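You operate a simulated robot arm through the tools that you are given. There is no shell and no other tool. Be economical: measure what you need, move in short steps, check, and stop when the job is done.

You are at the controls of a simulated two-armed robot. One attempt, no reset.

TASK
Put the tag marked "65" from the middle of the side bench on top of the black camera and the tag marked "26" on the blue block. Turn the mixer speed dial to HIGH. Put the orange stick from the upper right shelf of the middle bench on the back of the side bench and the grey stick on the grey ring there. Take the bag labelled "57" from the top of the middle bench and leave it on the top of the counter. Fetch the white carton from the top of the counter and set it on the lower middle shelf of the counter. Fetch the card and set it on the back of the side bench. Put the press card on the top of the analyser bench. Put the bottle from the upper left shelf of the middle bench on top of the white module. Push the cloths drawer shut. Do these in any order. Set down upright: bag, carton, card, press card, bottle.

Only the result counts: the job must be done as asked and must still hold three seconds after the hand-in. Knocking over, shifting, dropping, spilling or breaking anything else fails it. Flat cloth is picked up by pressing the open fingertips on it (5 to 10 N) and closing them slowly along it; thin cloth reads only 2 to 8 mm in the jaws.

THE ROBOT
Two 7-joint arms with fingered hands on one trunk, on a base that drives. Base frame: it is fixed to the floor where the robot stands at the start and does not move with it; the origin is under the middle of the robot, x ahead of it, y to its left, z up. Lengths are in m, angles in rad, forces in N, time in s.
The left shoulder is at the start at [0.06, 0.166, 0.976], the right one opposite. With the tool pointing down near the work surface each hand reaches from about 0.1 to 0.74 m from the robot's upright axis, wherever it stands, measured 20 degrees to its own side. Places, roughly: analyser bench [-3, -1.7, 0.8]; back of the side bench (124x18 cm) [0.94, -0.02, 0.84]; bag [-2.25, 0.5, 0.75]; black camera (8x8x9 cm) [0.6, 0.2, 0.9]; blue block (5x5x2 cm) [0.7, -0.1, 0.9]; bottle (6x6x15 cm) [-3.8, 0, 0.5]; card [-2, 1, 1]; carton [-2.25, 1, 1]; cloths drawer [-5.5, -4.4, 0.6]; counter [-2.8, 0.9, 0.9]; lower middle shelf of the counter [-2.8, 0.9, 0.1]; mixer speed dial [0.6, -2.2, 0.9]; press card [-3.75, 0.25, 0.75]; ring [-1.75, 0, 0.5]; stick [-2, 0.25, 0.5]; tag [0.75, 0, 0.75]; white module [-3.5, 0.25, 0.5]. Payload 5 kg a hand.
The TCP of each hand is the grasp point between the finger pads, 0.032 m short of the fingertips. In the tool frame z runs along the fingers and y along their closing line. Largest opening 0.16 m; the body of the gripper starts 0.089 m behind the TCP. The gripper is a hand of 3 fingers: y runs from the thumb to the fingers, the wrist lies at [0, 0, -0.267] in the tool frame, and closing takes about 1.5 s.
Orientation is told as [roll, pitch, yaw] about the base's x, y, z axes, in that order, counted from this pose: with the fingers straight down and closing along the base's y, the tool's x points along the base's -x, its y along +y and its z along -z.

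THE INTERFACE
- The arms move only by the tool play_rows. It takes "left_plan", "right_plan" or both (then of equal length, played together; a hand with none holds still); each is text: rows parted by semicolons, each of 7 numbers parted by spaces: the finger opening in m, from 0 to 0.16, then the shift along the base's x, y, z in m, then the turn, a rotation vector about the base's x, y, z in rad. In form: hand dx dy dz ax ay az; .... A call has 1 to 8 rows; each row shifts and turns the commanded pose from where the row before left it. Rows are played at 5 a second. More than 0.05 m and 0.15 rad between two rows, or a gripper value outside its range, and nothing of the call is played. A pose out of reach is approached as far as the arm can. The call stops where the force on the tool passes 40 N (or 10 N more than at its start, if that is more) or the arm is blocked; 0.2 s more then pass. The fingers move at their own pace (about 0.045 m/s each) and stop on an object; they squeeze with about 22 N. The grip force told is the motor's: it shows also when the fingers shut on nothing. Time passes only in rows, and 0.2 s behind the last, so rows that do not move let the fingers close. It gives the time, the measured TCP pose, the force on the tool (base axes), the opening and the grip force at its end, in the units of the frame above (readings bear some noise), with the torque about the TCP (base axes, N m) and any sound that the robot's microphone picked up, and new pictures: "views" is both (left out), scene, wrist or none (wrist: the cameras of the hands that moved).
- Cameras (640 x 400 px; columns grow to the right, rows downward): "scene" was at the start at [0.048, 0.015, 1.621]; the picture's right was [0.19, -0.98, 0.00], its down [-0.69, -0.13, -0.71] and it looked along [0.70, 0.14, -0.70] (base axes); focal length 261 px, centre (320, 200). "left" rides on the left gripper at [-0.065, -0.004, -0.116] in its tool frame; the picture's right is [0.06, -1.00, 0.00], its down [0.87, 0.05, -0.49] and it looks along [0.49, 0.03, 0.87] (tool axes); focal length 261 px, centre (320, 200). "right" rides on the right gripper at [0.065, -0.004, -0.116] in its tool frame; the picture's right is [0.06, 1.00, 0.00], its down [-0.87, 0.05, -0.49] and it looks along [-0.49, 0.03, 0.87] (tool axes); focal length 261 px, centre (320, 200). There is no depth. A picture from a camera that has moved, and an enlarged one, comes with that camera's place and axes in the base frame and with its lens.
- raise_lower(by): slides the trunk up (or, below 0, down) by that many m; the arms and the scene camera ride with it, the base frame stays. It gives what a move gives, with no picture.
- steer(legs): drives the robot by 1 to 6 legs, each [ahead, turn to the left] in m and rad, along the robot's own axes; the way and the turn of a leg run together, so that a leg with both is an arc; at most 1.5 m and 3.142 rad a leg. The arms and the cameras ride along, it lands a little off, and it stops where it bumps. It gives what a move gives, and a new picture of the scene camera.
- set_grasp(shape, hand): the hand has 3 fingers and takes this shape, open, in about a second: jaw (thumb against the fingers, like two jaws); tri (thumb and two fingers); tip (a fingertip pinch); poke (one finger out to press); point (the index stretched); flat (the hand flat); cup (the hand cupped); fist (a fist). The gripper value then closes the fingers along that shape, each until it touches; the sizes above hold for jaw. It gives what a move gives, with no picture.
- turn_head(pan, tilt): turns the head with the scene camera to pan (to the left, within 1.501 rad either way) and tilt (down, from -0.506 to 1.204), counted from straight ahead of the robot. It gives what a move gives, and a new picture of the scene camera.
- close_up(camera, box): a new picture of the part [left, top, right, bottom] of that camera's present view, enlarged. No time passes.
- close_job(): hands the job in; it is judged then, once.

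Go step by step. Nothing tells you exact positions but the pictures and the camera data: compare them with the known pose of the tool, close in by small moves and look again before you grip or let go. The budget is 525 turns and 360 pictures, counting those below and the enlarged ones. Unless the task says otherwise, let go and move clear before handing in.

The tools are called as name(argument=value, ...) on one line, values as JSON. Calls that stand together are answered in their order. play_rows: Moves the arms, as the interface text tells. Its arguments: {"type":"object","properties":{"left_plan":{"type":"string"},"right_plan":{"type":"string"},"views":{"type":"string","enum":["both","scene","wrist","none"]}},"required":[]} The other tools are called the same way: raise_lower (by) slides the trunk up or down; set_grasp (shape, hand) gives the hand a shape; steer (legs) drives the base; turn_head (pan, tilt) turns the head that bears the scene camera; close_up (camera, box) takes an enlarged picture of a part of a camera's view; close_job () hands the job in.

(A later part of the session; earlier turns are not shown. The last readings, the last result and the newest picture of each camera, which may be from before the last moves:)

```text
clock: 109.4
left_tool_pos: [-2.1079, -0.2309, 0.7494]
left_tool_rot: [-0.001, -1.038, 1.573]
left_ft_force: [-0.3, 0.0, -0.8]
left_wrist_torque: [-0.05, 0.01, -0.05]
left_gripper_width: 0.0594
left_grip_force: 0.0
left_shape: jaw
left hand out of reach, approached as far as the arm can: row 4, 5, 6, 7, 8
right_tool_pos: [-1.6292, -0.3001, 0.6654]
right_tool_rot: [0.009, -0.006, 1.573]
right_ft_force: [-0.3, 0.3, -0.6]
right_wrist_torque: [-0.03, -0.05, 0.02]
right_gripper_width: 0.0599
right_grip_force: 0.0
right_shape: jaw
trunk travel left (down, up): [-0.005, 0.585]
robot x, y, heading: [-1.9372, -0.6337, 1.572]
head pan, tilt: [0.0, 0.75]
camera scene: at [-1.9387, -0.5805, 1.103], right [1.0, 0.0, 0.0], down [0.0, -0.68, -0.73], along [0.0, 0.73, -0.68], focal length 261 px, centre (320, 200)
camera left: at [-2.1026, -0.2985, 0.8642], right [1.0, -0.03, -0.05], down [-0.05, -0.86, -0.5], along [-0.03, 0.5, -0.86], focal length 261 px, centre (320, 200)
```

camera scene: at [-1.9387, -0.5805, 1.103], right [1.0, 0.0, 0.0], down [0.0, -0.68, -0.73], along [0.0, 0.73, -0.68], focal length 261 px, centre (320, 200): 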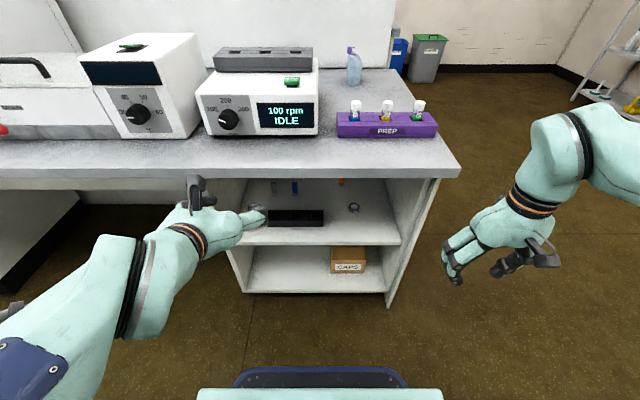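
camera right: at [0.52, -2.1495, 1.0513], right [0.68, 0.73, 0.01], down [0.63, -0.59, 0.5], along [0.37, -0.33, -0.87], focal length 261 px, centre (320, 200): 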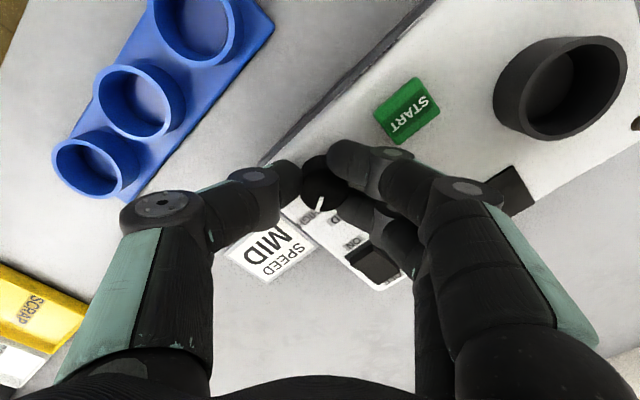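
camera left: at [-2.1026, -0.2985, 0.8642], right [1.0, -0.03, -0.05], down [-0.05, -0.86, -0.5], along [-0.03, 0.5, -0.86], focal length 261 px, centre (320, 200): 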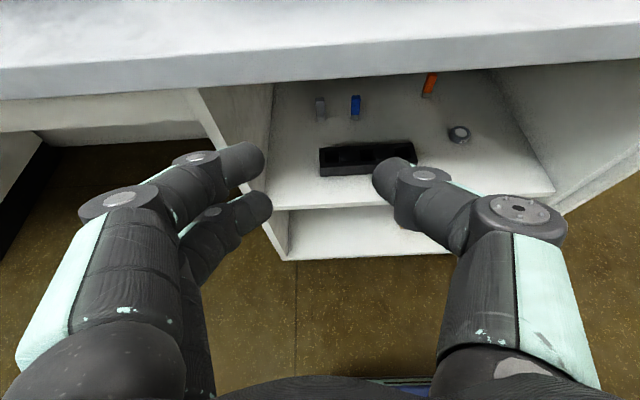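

play_rows(left_plan="0.06 0 0.03 -0.015 0 0 0; 0.06 0 0.03 -0.015 0 0 0; 0.06 0 0.04 -0.015 0 0 0; 0.06 0 0.04 -0.005 0 0 0; 0.06 0 0.04 0 0 0 0; 0.06 0 0 0 0 0 0", views="both")

```text
clock: 110.5
left_tool_pos: [-2.1096, -0.0892, 0.6881]
left_tool_rot: [-0.023, -1.014, 1.603]
left_ft_force: [-2.0, -9.6, -6.0]
left_wrist_torque: [0.52, -0.47, 0.57]
left_gripper_width: 0.0616
left_grip_force: 0.1
left_shape: jaw
right_tool_pos: [-1.6308, -0.3008, 0.6657]
right_tool_rot: [0.009, -0.007, 1.576]
right_ft_force: [0.1, 0.1, -0.4]
right_wrist_torque: [0.03, -0.02, -0.02]
right_gripper_width: 0.0596
right_grip_force: 0.1
right_shape: jaw
trunk travel left (down, up): [-0.005, 0.585]
robot x, y, heading: [-1.9362, -0.6324, 1.577]
head pan, tilt: [0.0, 0.75]
stopped in row 5 (left hand): the force on the tool passed its limit at 85 N (the readings are from after the stop); the commanded pose is now the measured one
camera scene: at [-1.939, -0.5814, 1.1032], right [1.0, 0.0, 0.0], down [0.0, -0.68, -0.73], along [0.0, 0.73, -0.68], focal length 261 px, centre (320, 200)
camera left: at [-2.106, -0.1537, 0.8057], right [1.0, -0.02, -0.04], down [-0.04, -0.88, -0.48], along [-0.03, 0.48, -0.88], focal length 261 px, centre (320, 200)
```

scene: 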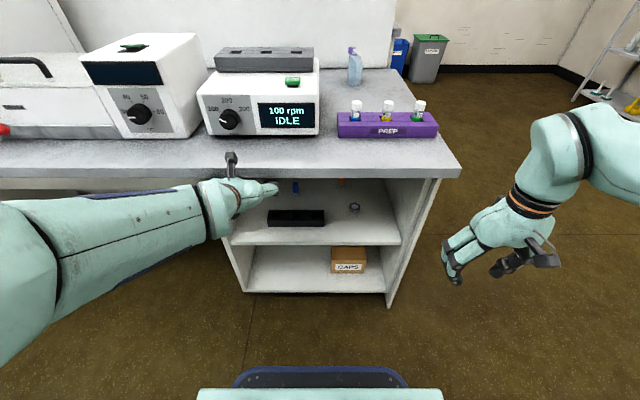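
left: 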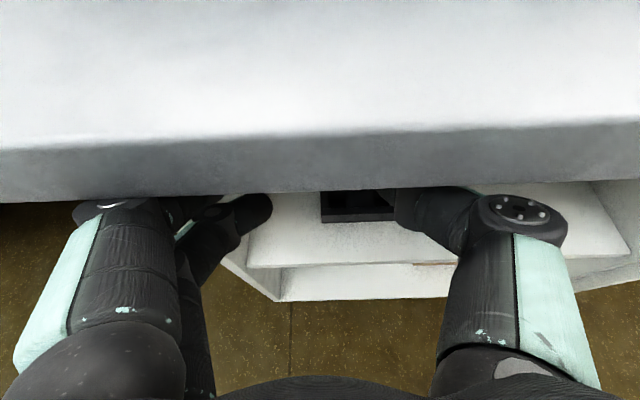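

The fingers touched the bench lip because the arm is too folded to get low. I back the base off for a better arm posture.

steer(legs=[[-0.2, 0]])

play_rows(left_plan="0.06 0 0.01 -0.03 0 0.03 -0.03; 0.06 0 0.01 -0.04 0 0 0; 0.06 0 0.01 -0.04 0 0 0; 0.06 0 0.01 -0.03 0 0 0; 0.06 0 0 0 0 0 0", views="both")

```text
clock: 112.1
left_tool_pos: [-2.1074, -0.2891, 0.6901]
left_tool_rot: [-0.02, -1.017, 1.595]
left_ft_force: [0.7, 0.1, -1.0]
left_wrist_torque: [-0.01, 0.01, 0.02]
left_gripper_width: 0.0602
left_grip_force: 0.0
left_shape: jaw
right_tool_pos: [-1.6282, -0.5012, 0.6655]
right_tool_rot: [0.008, -0.006, 1.573]
right_ft_force: [0.4, 0.0, 0.2]
right_wrist_torque: [0.01, -0.02, -0.01]
right_gripper_width: 0.0597
right_grip_force: 0.0
right_shape: jaw
trunk travel left (down, up): [-0.005, 0.585]
robot x, y, heading: [-1.936, -0.8336, 1.575]
head pan, tilt: [0.0, 0.75]
camera scene: at [-1.9384, -0.7816, 1.103], right [1.0, 0.0, 0.0], down [0.0, -0.68, -0.73], along [0.0, 0.73, -0.68], focal length 261 px, centre (320, 200)
```

scene: 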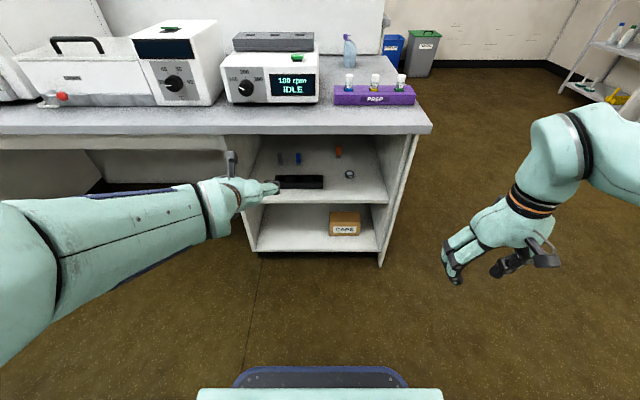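

```text
clock: 113.3
left_tool_pos: [-2.1082, -0.2492, 0.5508]
left_tool_rot: [0.037, -1.016, 1.517]
left_ft_force: [-0.2, -0.5, 0.0]
left_wrist_torque: [0.0, 0.02, 0.02]
left_gripper_width: 0.0599
left_grip_force: 0.0
left_shape: jaw
right_tool_pos: [-1.6283, -0.501, 0.6649]
right_tool_rot: [0.01, -0.007, 1.571]
right_ft_force: [0.3, 0.5, 0.1]
right_wrist_torque: [0.04, 0.01, -0.02]
right_gripper_width: 0.0599
right_grip_force: 0.0
right_shape: jaw
trunk travel left (down, up): [-0.005, 0.585]
robot x, y, heading: [-1.9375, -0.8333, 1.57]
head pan, tilt: [0.0, 0.75]
camera scene: at [-1.9381, -0.7818, 1.103], right [1.0, 0.0, 0.0], down [0.0, -0.68, -0.73], along [0.0, 0.73, -0.68], focal length 261 px, centre (320, 200)
camera left: at [-2.1026, -0.3139, 0.6668], right [1.0, -0.06, -0.07], down [-0.08, -0.87, -0.48], along [-0.04, 0.48, -0.87], focal length 261 px, centre (320, 200)
```

scene: 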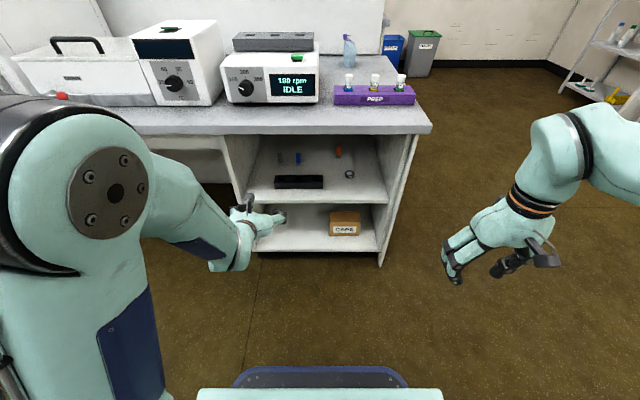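
left: 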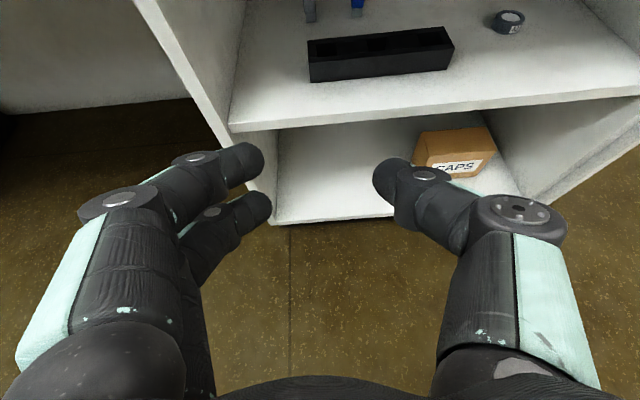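

That works. I tilt more level, yaw slightly so that the palm clears the left wall, and move in.

play_rows(left_plan="0.06 0.01 0.03 0 0.06 -0.02 0.08; 0.06 0.01 0.03 0 0.06 0 0.08; 0.06 0.01 0.03 0 0.06 0 0.08; 0.06 0.01 0.03 0 0.06 0 0.08; 0.06 0.01 0.03 0 0 0 0; 0.06 0 0.02 0 0 0 0; 0.06 0 0 0 0 0 0", views="both")

```text
clock: 114.9
left_tool_pos: [-2.0589, -0.0795, 0.5498]
left_tool_rot: [-0.104, -1.252, 1.967]
left_ft_force: [0.2, -0.1, -0.5]
left_wrist_torque: [0.04, 0.0, -0.01]
left_gripper_width: 0.0598
left_grip_force: 0.1
left_shape: jaw
right_tool_pos: [-1.6294, -0.5021, 0.6657]
right_tool_rot: [0.009, -0.007, 1.571]
right_ft_force: [0.0, 0.0, -0.4]
right_wrist_torque: [0.01, 0.04, 0.01]
right_gripper_width: 0.0595
right_grip_force: 0.1
right_shape: jaw
trunk travel left (down, up): [-0.005, 0.585]
robot x, y, heading: [-1.9359, -0.8328, 1.569]
head pan, tilt: [0.0, 0.75]
camera scene: at [-1.9383, -0.7816, 1.103], right [1.0, 0.0, 0.0], down [0.0, -0.68, -0.73], along [0.0, 0.73, -0.68], focal length 261 px, centre (320, 200)
camera left: at [-2.0311, -0.1657, 0.6483], right [0.96, 0.27, -0.03], down [0.18, -0.72, -0.67], along [-0.2, 0.64, -0.74], focal length 261 px, centre (320, 200)
```

scene: 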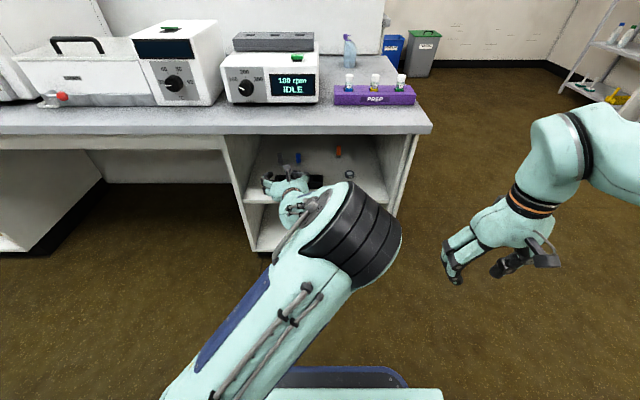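
left: 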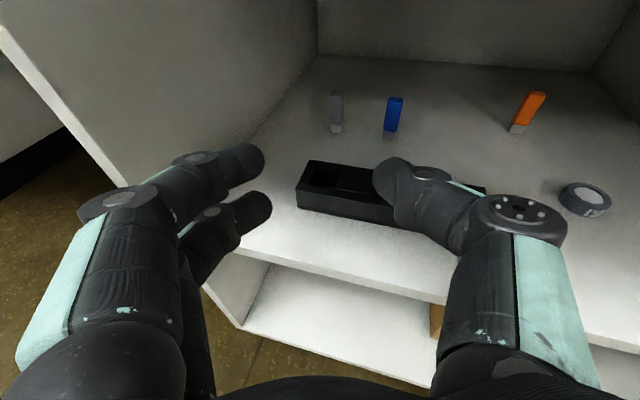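

The sticks stand upright, about 5–6 cm tall. Grey is near [-2.10, 0.135], behind the holder. I pitch the hand down a bit so it clears the holder and slide in along its axis.

play_rows(left_plan="0.06 0.012 0 0.03 -0.12 -0.045 -0.05; 0.06 0.012 0 0.03 -0.12 -0.045 -0.05; 0.06 -0.012 0.035 -0.024 0 0 0; 0.06 -0.012 0.035 -0.024 0 0 0; 0.06 0 0 0 0 0 0", views="wrist")

```text
clock: 116.1
left_tool_pos: [-2.0573, -0.0097, 0.5624]
left_tool_rot: [-0.11, -0.995, 1.872]
left_ft_force: [0.4, -0.3, -0.4]
left_wrist_torque: [0.0, -0.01, 0.0]
left_gripper_width: 0.0599
left_grip_force: 0.0
left_shape: jaw
right_tool_pos: [-1.6284, -0.5023, 0.6661]
right_tool_rot: [0.008, -0.009, 1.574]
right_ft_force: [0.1, 0.2, -0.1]
right_wrist_torque: [-0.01, -0.01, -0.01]
right_gripper_width: 0.0601
right_grip_force: 0.0
right_shape: jaw
trunk travel left (down, up): [-0.005, 0.585]
robot x, y, heading: [-1.9379, -0.8333, 1.568]
head pan, tilt: [0.0, 0.75]
camera left: at [-2.0481, -0.0716, 0.6799], right [0.98, 0.17, 0.01], down [0.16, -0.87, -0.47], along [-0.07, 0.46, -0.88], focal length 261 px, centre (320, 200)
```

left: 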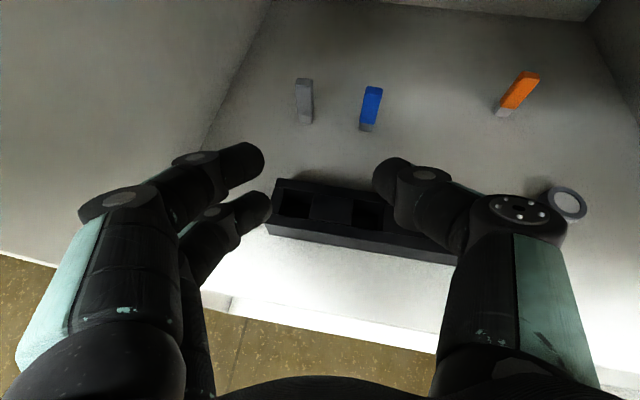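

play_rows(left_plan="0.045 -0.011 0.036 -0.018 0 0 0; 0.045 -0.011 0.036 -0.018 0 0 0; 0.045 0 0 0 0 0 0", views="both")

```text
clock: 116.9
left_tool_pos: [-2.0988, 0.0178, 0.5285]
left_tool_rot: [-0.024, -0.945, 1.889]
left_ft_force: [-0.3, -0.1, 0.6]
left_wrist_torque: [0.0, 0.02, 0.01]
left_gripper_width: 0.0452
left_grip_force: 0.1
left_shape: jaw
left hand out of reach, approached as far as the arm can: row 1, 2
right_tool_pos: [-1.6285, -0.5021, 0.6655]
right_tool_rot: [0.01, -0.007, 1.574]
right_ft_force: [-0.5, -0.2, -0.3]
right_wrist_torque: [0.0, 0.02, 0.02]
right_gripper_width: 0.0597
right_grip_force: 0.2
right_shape: jaw
trunk travel left (down, up): [-0.005, 0.585]
robot x, y, heading: [-1.9372, -0.8311, 1.574]
head pan, tilt: [0.0, 0.75]
camera scene: at [-1.9383, -0.7815, 1.103], right [1.0, 0.0, 0.0], down [0.0, -0.68, -0.73], along [0.0, 0.73, -0.68], focal length 261 px, centre (320, 200)
camera left: at [-2.0795, -0.036, 0.6492], right [0.97, 0.26, -0.04], down [0.22, -0.88, -0.42], along [-0.14, 0.4, -0.91], focal length 261 px, centre (320, 200)
```

scene: 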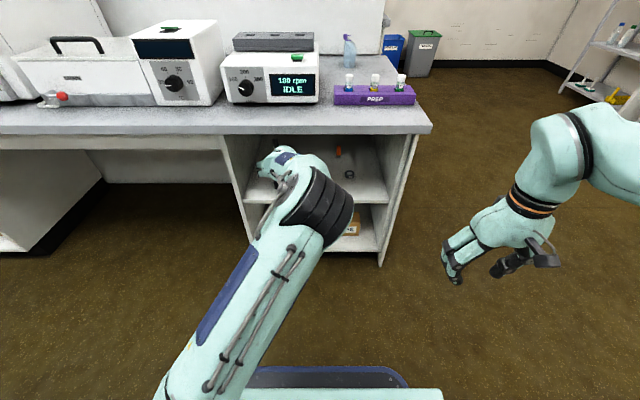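
left: 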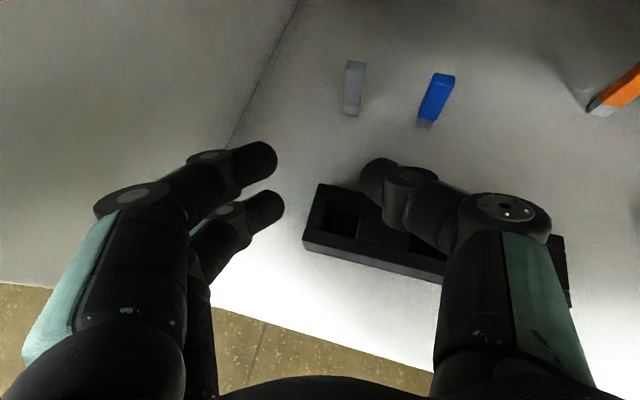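

The arm is near its limit there, so I'll reset the commanded pose and use the base to advance.

play_rows(left_plan="0.045 -0.02 -0.044 0.0 0 0 0; 0.045 0 0 0 0 0 0", views="none")

steer(legs=[[0.09, 0]])

play_rows(left_plan="0.045 0 0 -0.01 0 0 0; 0.045 0 0 0 0 0 0", views="wrist")

```text
clock: 117.5
left_tool_pos: [-2.1085, -0.0077, 0.532]
left_tool_rot: [-0.064, -0.98, 1.873]
left_ft_force: [0.2, 0.2, 0.0]
left_wrist_torque: [0.01, 0.01, -0.04]
left_gripper_width: 0.0447
left_grip_force: 0.0
left_shape: jaw
right_tool_pos: [-1.6296, -0.5009, 0.6652]
right_tool_rot: [0.008, -0.006, 1.572]
right_ft_force: [0.1, 0.0, 0.0]
right_wrist_torque: [0.0, 0.0, 0.02]
right_gripper_width: 0.0599
right_grip_force: 0.0
right_shape: jaw
trunk travel left (down, up): [-0.005, 0.585]
robot x, y, heading: [-1.9359, -0.8335, 1.573]
head pan, tilt: [0.0, 0.75]
```

```text
clock: 118.6
left_tool_pos: [-2.1086, 0.0849, 0.5317]
left_tool_rot: [-0.065, -0.98, 1.872]
left_ft_force: [-0.2, 0.2, -0.8]
left_wrist_torque: [-0.02, 0.01, 0.0]
left_gripper_width: 0.0449
left_grip_force: 0.1
left_shape: jaw
right_tool_pos: [-1.6293, -0.4124, 0.6656]
right_tool_rot: [0.01, -0.007, 1.571]
right_ft_force: [-0.1, -0.9, 0.2]
right_wrist_torque: [0.01, -0.01, -0.03]
right_gripper_width: 0.0599
right_grip_force: 0.1
right_shape: jaw
trunk travel left (down, up): [-0.005, 0.585]
robot x, y, heading: [-1.9341, -0.7426, 1.569]
head pan, tilt: [0.0, 0.75]
camera scene: at [-1.9383, -0.6915, 1.103], right [1.0, 0.0, 0.0], down [0.0, -0.68, -0.73], along [0.0, 0.73, -0.68], focal length 261 px, centre (320, 200)
```

scene: 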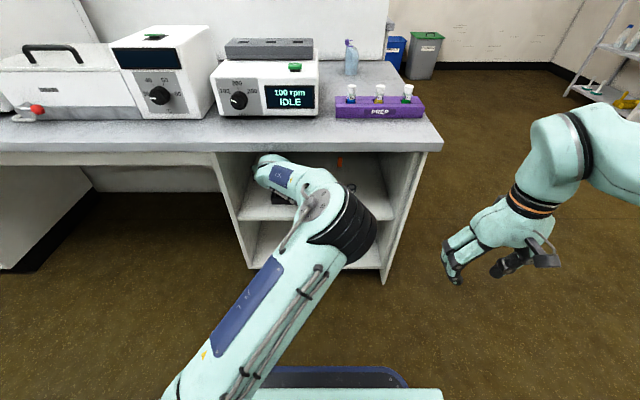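

```text
clock: 119.2
left_tool_pos: [-2.1084, 0.0845, 0.5205]
left_tool_rot: [-0.065, -0.981, 1.872]
left_ft_force: [0.3, -0.4, -0.5]
left_wrist_torque: [0.03, -0.01, 0.02]
left_gripper_width: 0.045
left_grip_force: 0.0
left_shape: jaw
right_tool_pos: [-1.6294, -0.412, 0.6652]
right_tool_rot: [0.008, -0.007, 1.573]
right_ft_force: [-0.7, -0.4, -0.4]
right_wrist_torque: [-0.01, 0.01, 0.02]
right_gripper_width: 0.0598
right_grip_force: 0.1
right_shape: jaw
trunk travel left (down, up): [-0.005, 0.585]
robot x, y, heading: [-1.9374, -0.7416, 1.57]
head pan, tilt: [0.0, 0.75]
camera left: at [-2.0919, 0.0258, 0.6403], right [0.98, 0.21, -0.02], down [0.18, -0.87, -0.45], along [-0.11, 0.44, -0.89], focal length 261 px, centre (320, 200)
```

left: 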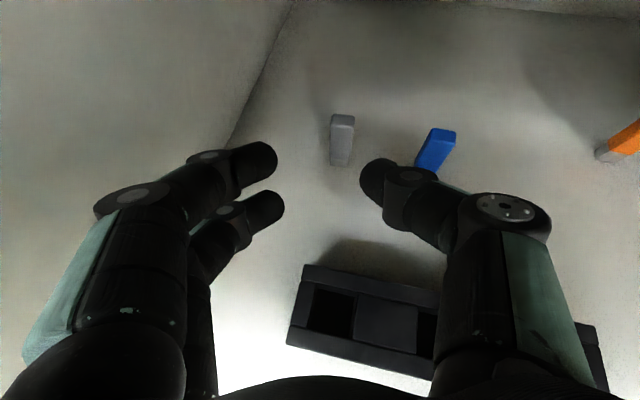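

play_rows(left_plan="0.045 0.003 0.025 -0.014 0 0 0; 0.045 0.003 0.025 -0.014 0 0 0; 0.045 0 0 0 0 0 0", views="wrist")

```text
clock: 120.0
left_tool_pos: [-2.0965, 0.1247, 0.4949]
left_tool_rot: [-0.064, -0.982, 1.873]
left_ft_force: [0.8, 0.0, 0.5]
left_wrist_torque: [0.01, 0.02, -0.01]
left_gripper_width: 0.0452
left_grip_force: 0.0
left_shape: jaw
left hand out of reach, approached as far as the arm can: row 2
right_tool_pos: [-1.6288, -0.4117, 0.6661]
right_tool_rot: [0.01, -0.007, 1.572]
right_ft_force: [0.1, -0.2, -0.4]
right_wrist_torque: [0.02, 0.0, 0.02]
right_gripper_width: 0.0599
right_grip_force: 0.1
right_shape: jaw
trunk travel left (down, up): [-0.005, 0.585]
robot x, y, heading: [-1.9371, -0.7461, 1.571]
head pan, tilt: [0.0, 0.75]
camera left: at [-2.0798, 0.0662, 0.6141], right [0.98, 0.21, -0.02], down [0.18, -0.87, -0.45], along [-0.11, 0.44, -0.89], focal length 261 px, centre (320, 200)
```

left: 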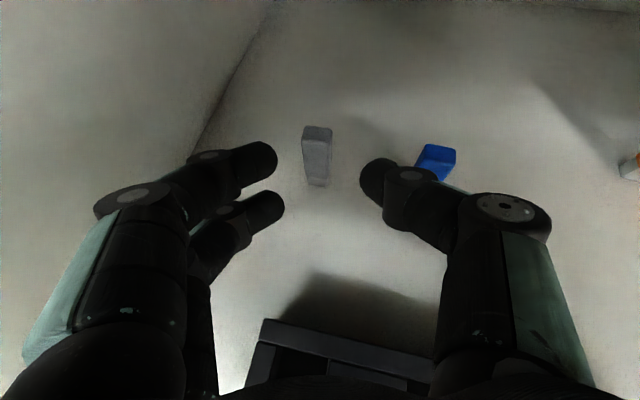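

steer(legs=[[0.022, 0]])

play_rows(left_plan="0.045 0 0 0 0 0 0", views="wrist")

```text
clock: 120.8
left_tool_pos: [-2.0962, 0.1466, 0.4958]
left_tool_rot: [-0.064, -0.981, 1.874]
left_ft_force: [0.5, -0.2, 0.3]
left_wrist_torque: [0.02, 0.03, -0.01]
left_gripper_width: 0.0447
left_grip_force: 0.0
left_shape: jaw
right_tool_pos: [-1.628, -0.3898, 0.6668]
right_tool_rot: [0.01, -0.007, 1.572]
right_ft_force: [-0.6, -0.4, 0.1]
right_wrist_torque: [0.02, -0.01, 0.0]
right_gripper_width: 0.0599
right_grip_force: 0.2
right_shape: jaw
trunk travel left (down, up): [-0.005, 0.585]
robot x, y, heading: [-1.9342, -0.7221, 1.57]
head pan, tilt: [0.0, 0.75]
camera scene: at [-1.9382, -0.6694, 1.103], right [1.0, 0.0, 0.0], down [0.0, -0.68, -0.73], along [0.0, 0.73, -0.68], focal length 261 px, centre (320, 200)
```

scene: 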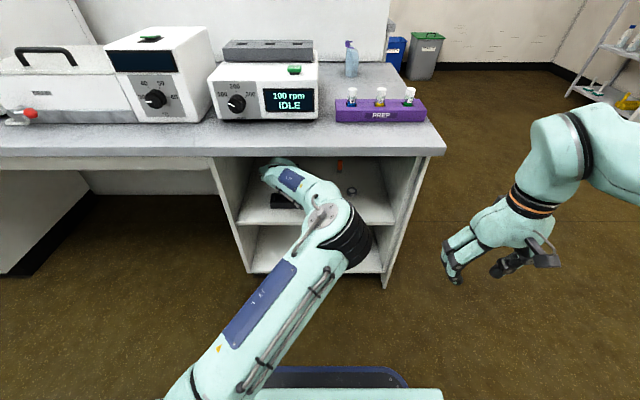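

```text
clock: 121.2
left_tool_pos: [-2.095, 0.1464, 0.4957]
left_tool_rot: [-0.063, -0.981, 1.872]
left_ft_force: [0.0, -1.3, 0.4]
left_wrist_torque: [0.01, 0.02, 0.01]
left_gripper_width: 0.0449
left_grip_force: 0.1
left_shape: jaw
right_tool_pos: [-1.6297, -0.3893, 0.6654]
right_tool_rot: [0.009, -0.008, 1.571]
right_ft_force: [-0.7, 0.2, 0.0]
right_wrist_torque: [0.0, 0.05, -0.02]
right_gripper_width: 0.0597
right_grip_force: 0.1
right_shape: jaw
trunk travel left (down, up): [-0.005, 0.585]
robot x, y, heading: [-1.936, -0.721, 1.569]
head pan, tilt: [0.0, 0.75]
camera left: at [-2.0795, 0.0882, 0.6142], right [0.98, 0.21, -0.02], down [0.18, -0.87, -0.45], along [-0.11, 0.44, -0.89], focal length 261 px, centre (320, 200)
```

left: 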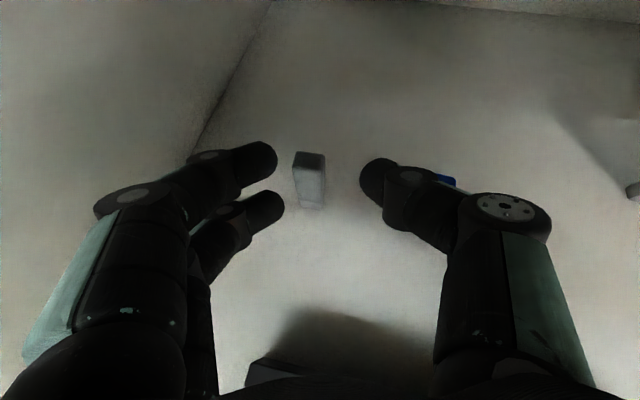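

The stick lies between the fingertips; close.

play_rows(left_plan="0.03 0 0 0 0 0 0; 0.0 0 0 0 0 0 0; 0.0 0 0 0 0 0 0; 0 0 0 0 0 0 0; 0 0 0 0 0 0 0", views="wrist")

```text
clock: 122.4
left_tool_pos: [-2.0961, 0.1466, 0.4955]
left_tool_rot: [-0.066, -0.982, 1.872]
left_ft_force: [-0.1, 0.8, -0.1]
left_wrist_torque: [-0.02, 0.02, 0.02]
left_gripper_width: 0.0
left_grip_force: 22.0
left_shape: jaw
right_tool_pos: [-1.6279, -0.3898, 0.6657]
right_tool_rot: [0.008, -0.006, 1.572]
right_ft_force: [0.1, 0.1, -1.1]
right_wrist_torque: [0.01, -0.01, 0.0]
right_gripper_width: 0.0599
right_grip_force: 0.1
right_shape: jaw
trunk travel left (down, up): [-0.005, 0.585]
robot x, y, heading: [-1.9334, -0.7213, 1.574]
head pan, tilt: [0.0, 0.75]
camera left: at [-2.0796, 0.0882, 0.6141], right [0.98, 0.21, -0.02], down [0.18, -0.87, -0.45], along [-0.11, 0.44, -0.89], focal length 261 px, centre (320, 200)
```

left: 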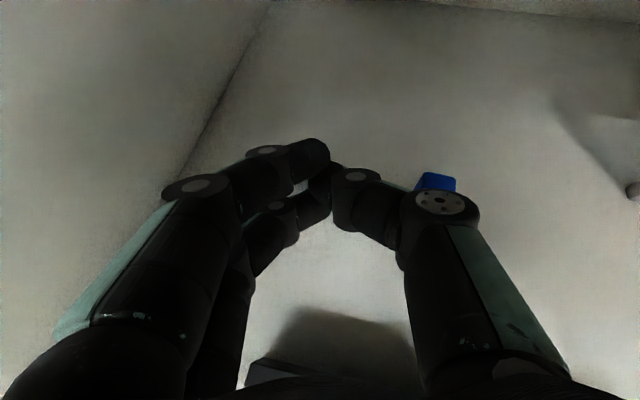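

close_up(camera="left", box=[240, 120, 400, 240])

```text
3.33 times, centred on (320, 180) of left
camera zoom: at [-2.0796, 0.0882, 0.6141], right [0.98, 0.21, -0.02], down [0.18, -0.87, -0.45], along [-0.11, 0.44, -0.89], focal length 869 px, centre (320, 267)
```

zoom: 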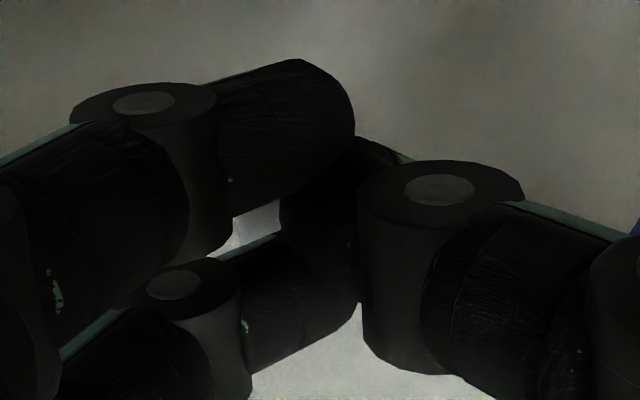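

play_rows(left_plan="0.05 0 0 0 0 0 0; 0.05 0 0 0 0 0 0; 0.05 0 0 0 0 0 0", views="wrist")

close_up(camera="left", box=[200, 100, 440, 260])

```text
clock: 123.2
left_tool_pos: [-2.0956, 0.1466, 0.4954]
left_tool_rot: [-0.067, -0.98, 1.872]
left_ft_force: [-1.1, 0.7, -0.5]
left_wrist_torque: [-0.01, -0.01, 0.0]
left_gripper_width: 0.0498
left_grip_force: 0.0
left_shape: jaw
right_tool_pos: [-1.6289, -0.3908, 0.6657]
right_tool_rot: [0.008, -0.008, 1.572]
right_ft_force: [0.2, -0.3, -0.1]
right_wrist_torque: [-0.02, -0.01, 0.01]
right_gripper_width: 0.0598
right_grip_force: 0.1
right_shape: jaw
trunk travel left (down, up): [-0.005, 0.585]
robot x, y, heading: [-1.9361, -0.722, 1.571]
head pan, tilt: [0.0, 0.75]
camera left: at [-2.0796, 0.0882, 0.6141], right [0.98, 0.21, -0.02], down [0.18, -0.87, -0.45], along [-0.11, 0.44, -0.89], focal length 261 px, centre (320, 200)
```

left: 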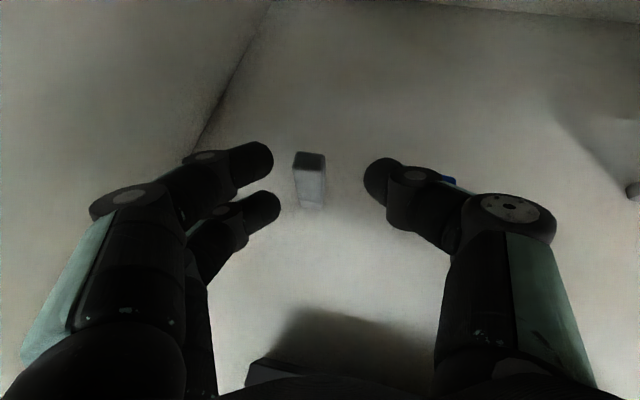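

```text
2.50 times, centred on (320, 180) of left
camera zoom: at [-2.0796, 0.0882, 0.6141], right [0.98, 0.21, -0.02], down [0.18, -0.87, -0.45], along [-0.11, 0.44, -0.89], focal length 652 px, centre (320, 250)
```

zoom: 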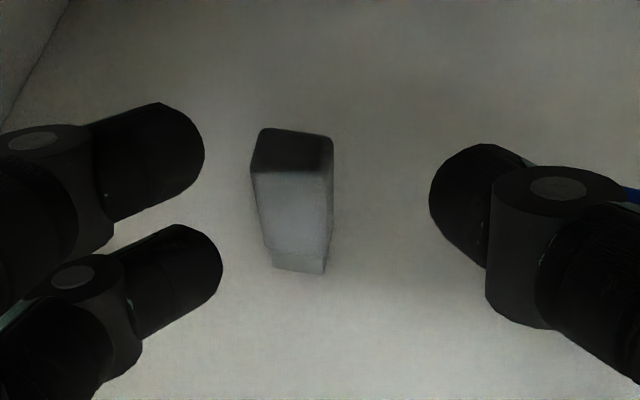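

The fingers passed just above and in front of the stick, since its top is really at z≈0.487 and y≈0.17. I advance 2 cm with the base and go down 1 cm.

steer(legs=[[0.02, 0]])

play_rows(left_plan="0.05 -0.004 -0.004 -0.009 0 0 0; 0.05 0 0 0 0 0 0", views="wrist")

```text
clock: 124.0
left_tool_pos: [-2.0966, 0.168, 0.4961]
left_tool_rot: [-0.064, -0.981, 1.872]
left_ft_force: [0.0, 0.2, -0.1]
left_wrist_torque: [0.01, 0.0, -0.02]
left_gripper_width: 0.0495
left_grip_force: 0.1
left_shape: jaw
right_tool_pos: [-1.6288, -0.37, 0.6649]
right_tool_rot: [0.009, -0.008, 1.573]
right_ft_force: [0.5, 0.2, -0.8]
right_wrist_torque: [-0.01, -0.02, 0.03]
right_gripper_width: 0.06
right_grip_force: 0.1
right_shape: jaw
trunk travel left (down, up): [-0.005, 0.585]
robot x, y, heading: [-1.9374, -0.6996, 1.572]
head pan, tilt: [0.0, 0.75]
camera scene: at [-1.9382, -0.6493, 1.103], right [1.0, 0.0, 0.0], down [0.0, -0.68, -0.73], along [0.0, 0.73, -0.68], focal length 261 px, centre (320, 200)
```

scene: 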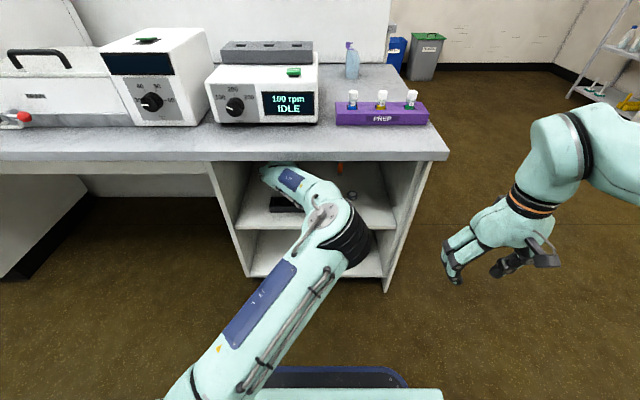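

```text
clock: 124.6
left_tool_pos: [-2.0994, 0.1626, 0.4875]
left_tool_rot: [-0.064, -0.981, 1.873]
left_ft_force: [-0.4, 0.2, -0.1]
left_wrist_torque: [0.0, -0.01, -0.02]
left_gripper_width: 0.0494
left_grip_force: 0.1
left_shape: jaw
right_tool_pos: [-1.6293, -0.3711, 0.6653]
right_tool_rot: [0.009, -0.008, 1.573]
right_ft_force: [-0.1, -1.2, -1.0]
right_wrist_torque: [0.03, -0.04, -0.01]
right_gripper_width: 0.0597
right_grip_force: 0.0
right_shape: jaw
trunk travel left (down, up): [-0.005, 0.585]
robot x, y, heading: [-1.9367, -0.7009, 1.568]
head pan, tilt: [0.0, 0.75]
camera left: at [-2.0832, 0.104, 0.6052], right [0.98, 0.21, -0.02], down [0.18, -0.87, -0.45], along [-0.11, 0.44, -0.89], focal length 261 px, centre (320, 200)
```

left: 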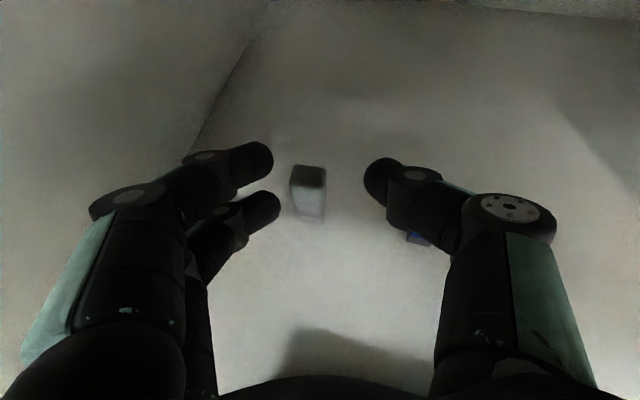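

play_rows(left_plan="0.03 0 0 0 0 0 0; 0.0 0 0 0 0 0 0; 0.0 0 0 0 0 0 0; 0 0 0 0 0 0 0; 0 0 0 0 0 0 0", views="wrist")

```text
clock: 125.8
left_tool_pos: [-2.0992, 0.1631, 0.4852]
left_tool_rot: [-0.062, -0.981, 1.874]
left_ft_force: [-0.8, -0.3, -0.5]
left_wrist_torque: [0.02, 0.0, 0.0]
left_gripper_width: 0.0055
left_grip_force: 21.9
left_shape: jaw
right_tool_pos: [-1.6287, -0.3697, 0.6664]
right_tool_rot: [0.009, -0.007, 1.573]
right_ft_force: [1.2, 0.4, -0.7]
right_wrist_torque: [-0.01, -0.04, 0.03]
right_gripper_width: 0.0598
right_grip_force: 0.1
right_shape: jaw
trunk travel left (down, up): [-0.005, 0.585]
robot x, y, heading: [-1.9376, -0.6989, 1.569]
head pan, tilt: [0.0, 0.75]
camera left: at [-2.0832, 0.1041, 0.6053], right [0.98, 0.21, -0.02], down [0.18, -0.87, -0.45], along [-0.11, 0.44, -0.89], focal length 261 px, centre (320, 200)
```

left: 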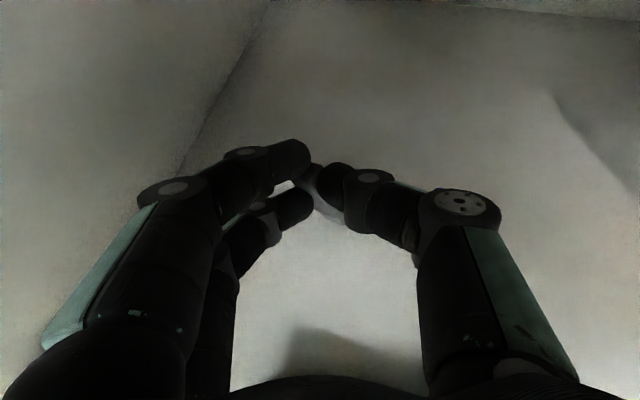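

Something is held. I lift slightly to check.

play_rows(left_plan="0 0 0 0.01 0 0 0; 0 0 -0.01 0.012 0 0 0; 0 0 0 0 0 0 0", views="none")

close_up(camera="left", box=[220, 100, 420, 280])

```text
clock: 126.6
left_tool_pos: [-2.0995, 0.1537, 0.507]
left_tool_rot: [-0.065, -0.981, 1.872]
left_ft_force: [0.9, 0.2, -0.2]
left_wrist_torque: [0.03, 0.01, -0.01]
left_gripper_width: 0.0053
left_grip_force: 21.9
left_shape: jaw
right_tool_pos: [-1.6292, -0.369, 0.6659]
right_tool_rot: [0.008, -0.008, 1.573]
right_ft_force: [0.5, -0.6, 0.0]
right_wrist_torque: [0.0, 0.01, 0.03]
right_gripper_width: 0.0598
right_grip_force: 0.0
right_shape: jaw
trunk travel left (down, up): [-0.005, 0.585]
robot x, y, heading: [-1.9349, -0.7072, 1.57]
head pan, tilt: [0.0, 0.75]
```

```text
2.22 times, centred on (320, 190) of left
camera zoom: at [-2.0837, 0.0944, 0.6271], right [0.98, 0.21, -0.02], down [0.18, -0.87, -0.45], along [-0.11, 0.44, -0.89], focal length 579 px, centre (320, 222)
```

zoom: 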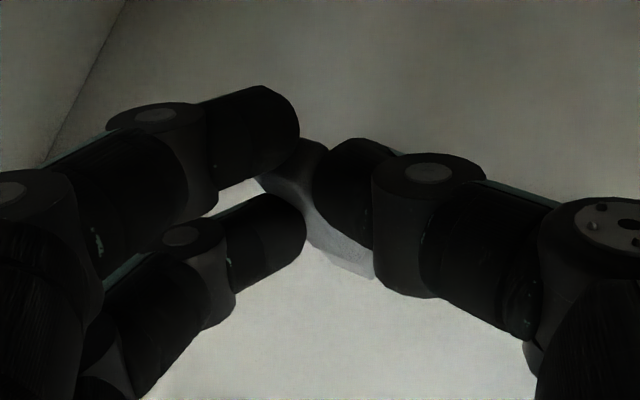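

The grey stick is held, somewhat tilted. I back out over the holder and carry it right toward the ring.

play_rows(left_plan="0 0.0 -0.035 0.014 0 0 0; 0 0 -0.035 0.014 0 0 0; 0 0.03 -0.02 0 0 0 0; 0 0.04 0 0 0 0 0; 0 0.04 0 0 0 0 0; 0 0.04 0 0 0 0 0; 0 0 0 0 0 0 0", views="both")

```text
clock: 128.2
left_tool_pos: [-1.9495, 0.0625, 0.5357]
left_tool_rot: [-0.062, -0.981, 1.873]
left_ft_force: [0.6, 0.0, -0.1]
left_wrist_torque: [-0.03, 0.03, -0.01]
left_gripper_width: 0.0052
left_grip_force: 22.2
left_shape: jaw
right_tool_pos: [-1.629, -0.3698, 0.6659]
right_tool_rot: [0.008, -0.007, 1.573]
right_ft_force: [0.7, -0.6, -0.2]
right_wrist_torque: [0.02, -0.02, 0.02]
right_gripper_width: 0.0599
right_grip_force: 0.1
right_shape: jaw
trunk travel left (down, up): [-0.005, 0.585]
robot x, y, heading: [-1.9381, -0.7034, 1.569]
head pan, tilt: [0.0, 0.75]
camera scene: at [-1.9381, -0.6493, 1.103], right [1.0, 0.0, 0.0], down [0.0, -0.68, -0.73], along [0.0, 0.73, -0.68], focal length 261 px, centre (320, 200)
camera left: at [-1.9333, 0.0038, 0.6555], right [0.98, 0.21, -0.02], down [0.18, -0.87, -0.45], along [-0.11, 0.44, -0.89], focal length 261 px, centre (320, 200)
```

scene: 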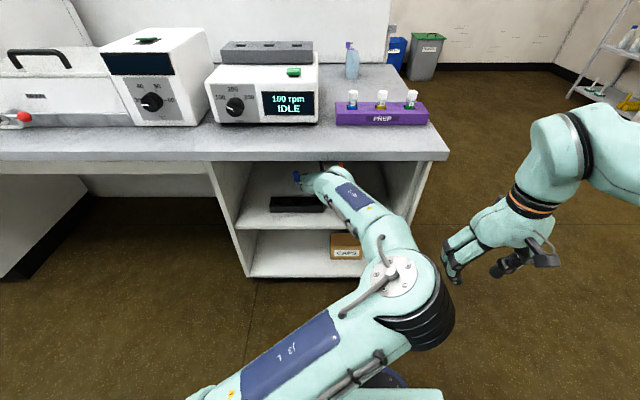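
left: 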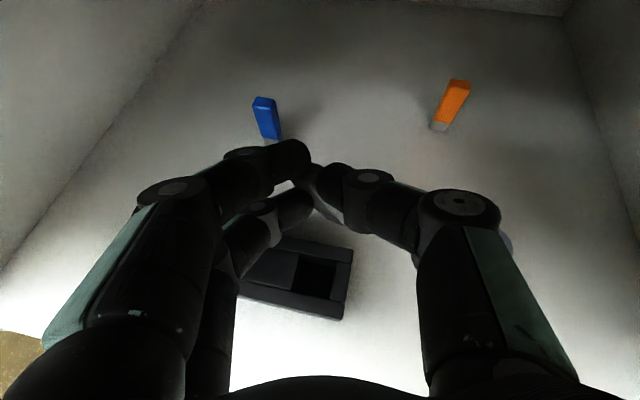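

close_up(camera="left", box=[270, 150, 370, 250])

play_rows(right_plan="0.06 0.03 -0.03 0 0 0 0; 0.06 0.04 -0.02 0 0 0 0; 0.06 0.04 -0.02 0 0 0 0; 0.06 0.04 0 0 0 0 0", left_plan="0 0.03 0 0 0 0 0; 0 0.03 0 0 0 0 0; 0 0.02 0 0 0 0 0; 0 0 0 0 0 0 0", views="both")

```text
4.00 times, centred on (320, 200) of left
camera zoom: at [-1.9333, 0.0038, 0.6555], right [0.98, 0.21, -0.02], down [0.18, -0.87, -0.45], along [-0.11, 0.44, -0.89], focal length 1043 px, centre (320, 200)
```

zoom: 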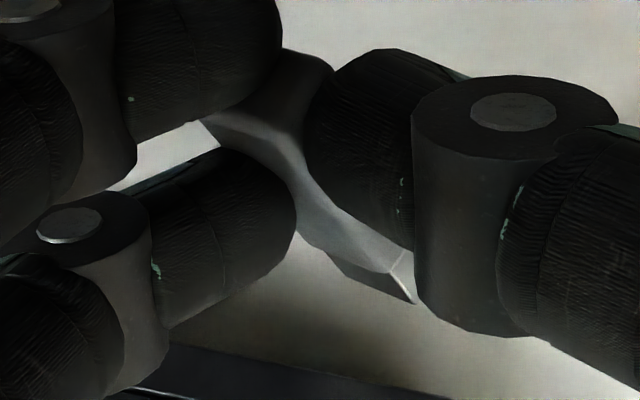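

```text
clock: 129.2
left_tool_pos: [-1.869, 0.0639, 0.5355]
left_tool_rot: [-0.063, -0.981, 1.872]
left_ft_force: [-0.3, -0.8, -0.4]
left_wrist_torque: [-0.02, 0.01, -0.01]
left_gripper_width: 0.0053
left_grip_force: 22.5
left_shape: jaw
right_tool_pos: [-1.4769, -0.4393, 0.6651]
right_tool_rot: [0.009, -0.006, 1.571]
right_ft_force: [-1.6, 0.3, 0.4]
right_wrist_torque: [0.01, -0.01, -0.01]
right_gripper_width: 0.0598
right_grip_force: 0.1
right_shape: jaw
trunk travel left (down, up): [-0.005, 0.585]
robot x, y, heading: [-1.935, -0.7036, 1.571]
head pan, tilt: [0.0, 0.75]
camera scene: at [-1.9383, -0.6493, 1.103], right [1.0, 0.0, 0.0], down [0.0, -0.68, -0.73], along [0.0, 0.73, -0.68], focal length 261 px, centre (320, 200)
camera right: at [-1.4726, -0.5041, 0.781], right [-1.0, -0.06, 0.01], down [-0.05, 0.87, 0.5], along [-0.04, 0.5, -0.87], focal length 261 px, centre (320, 200)
camera left: at [-1.8537, 0.0035, 0.6549], right [0.98, 0.21, -0.02], down [0.18, -0.87, -0.45], along [-0.11, 0.44, -0.89], focal length 261 px, centre (320, 200)
```

scene: 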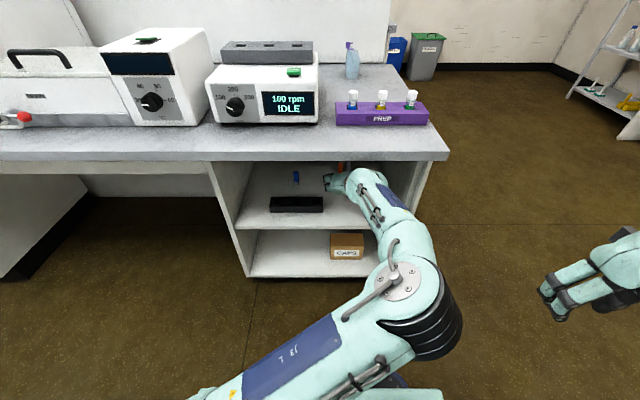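
right: 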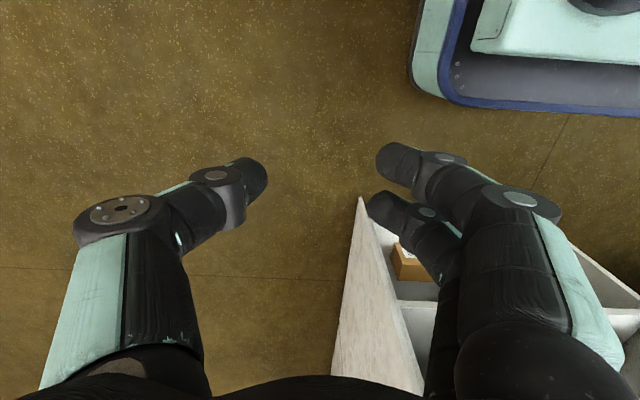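
left: 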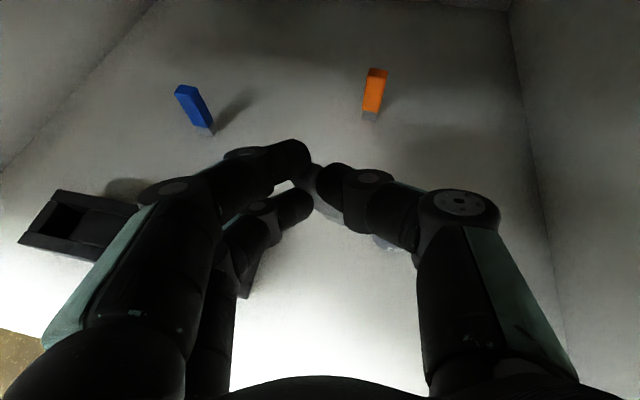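

I rotate about y to bring the held stick vertical and shift toward the ring.

play_rows(left_plan="0 0.015 0 0 0 0.13 0; 0 0.015 0 0 0 0.13 0; 0 0 0 0 0 0 0", views="wrist")

close_up(camera="left", box=[240, 130, 420, 270])

close_up(camera="scene", box=[290, 150, 410, 230])

```text
clock: 130.0
left_tool_pos: [-1.84, 0.0609, 0.536]
left_tool_rot: [0.415, -1.007, 1.471]
left_ft_force: [0.3, 1.4, -0.1]
left_wrist_torque: [-0.01, 0.02, -0.03]
left_gripper_width: 0.0052
left_grip_force: 21.6
left_shape: jaw
right_tool_pos: [-1.4776, -0.4394, 0.6646]
right_tool_rot: [0.007, -0.006, 1.573]
right_ft_force: [-0.4, -0.2, 0.1]
right_wrist_torque: [0.0, -0.01, -0.03]
right_gripper_width: 0.0595
right_grip_force: 0.0
right_shape: jaw
trunk travel left (down, up): [-0.005, 0.585]
robot x, y, heading: [-1.9338, -0.7047, 1.567]
head pan, tilt: [0.0, 0.75]
camera left: at [-1.7939, 0.0037, 0.6471], right [0.94, 0.21, -0.27], down [0.06, -0.87, -0.48], along [-0.34, 0.44, -0.83], focal length 261 px, centre (320, 200)
```

left: 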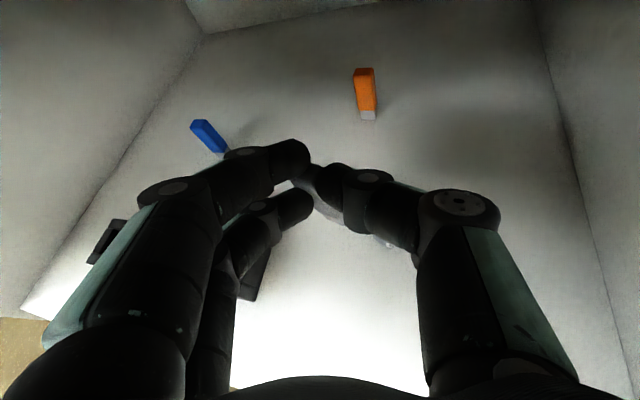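

```text
2.86 times, centred on (330, 200) of left
camera zoom: at [-1.7939, 0.0037, 0.6471], right [0.94, 0.21, -0.27], down [0.06, -0.87, -0.48], along [-0.34, 0.44, -0.83], focal length 745 px, centre (291, 200)
```

zoom: 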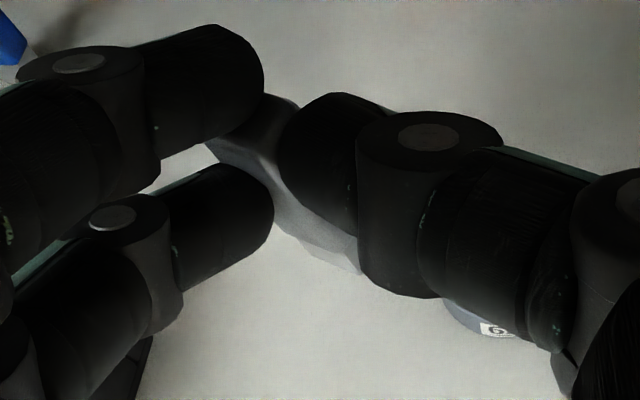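

```text
5.00 times, centred on (350, 190) of scene
camera zoom: at [-1.9381, -0.6493, 1.103], right [1.0, 0.0, 0.0], down [0.0, -0.68, -0.73], along [0.0, 0.73, -0.68], focal length 1304 px, centre (170, 250)
```

zoom: 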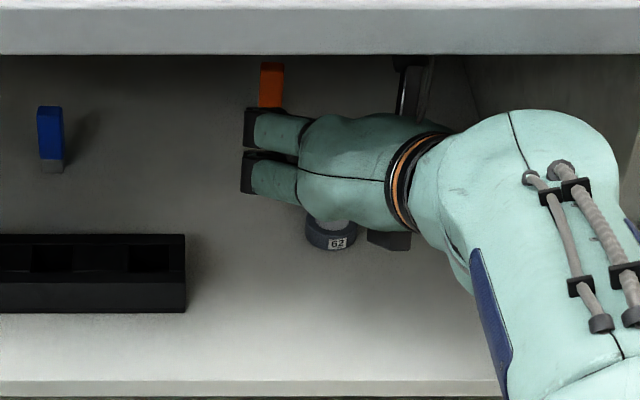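

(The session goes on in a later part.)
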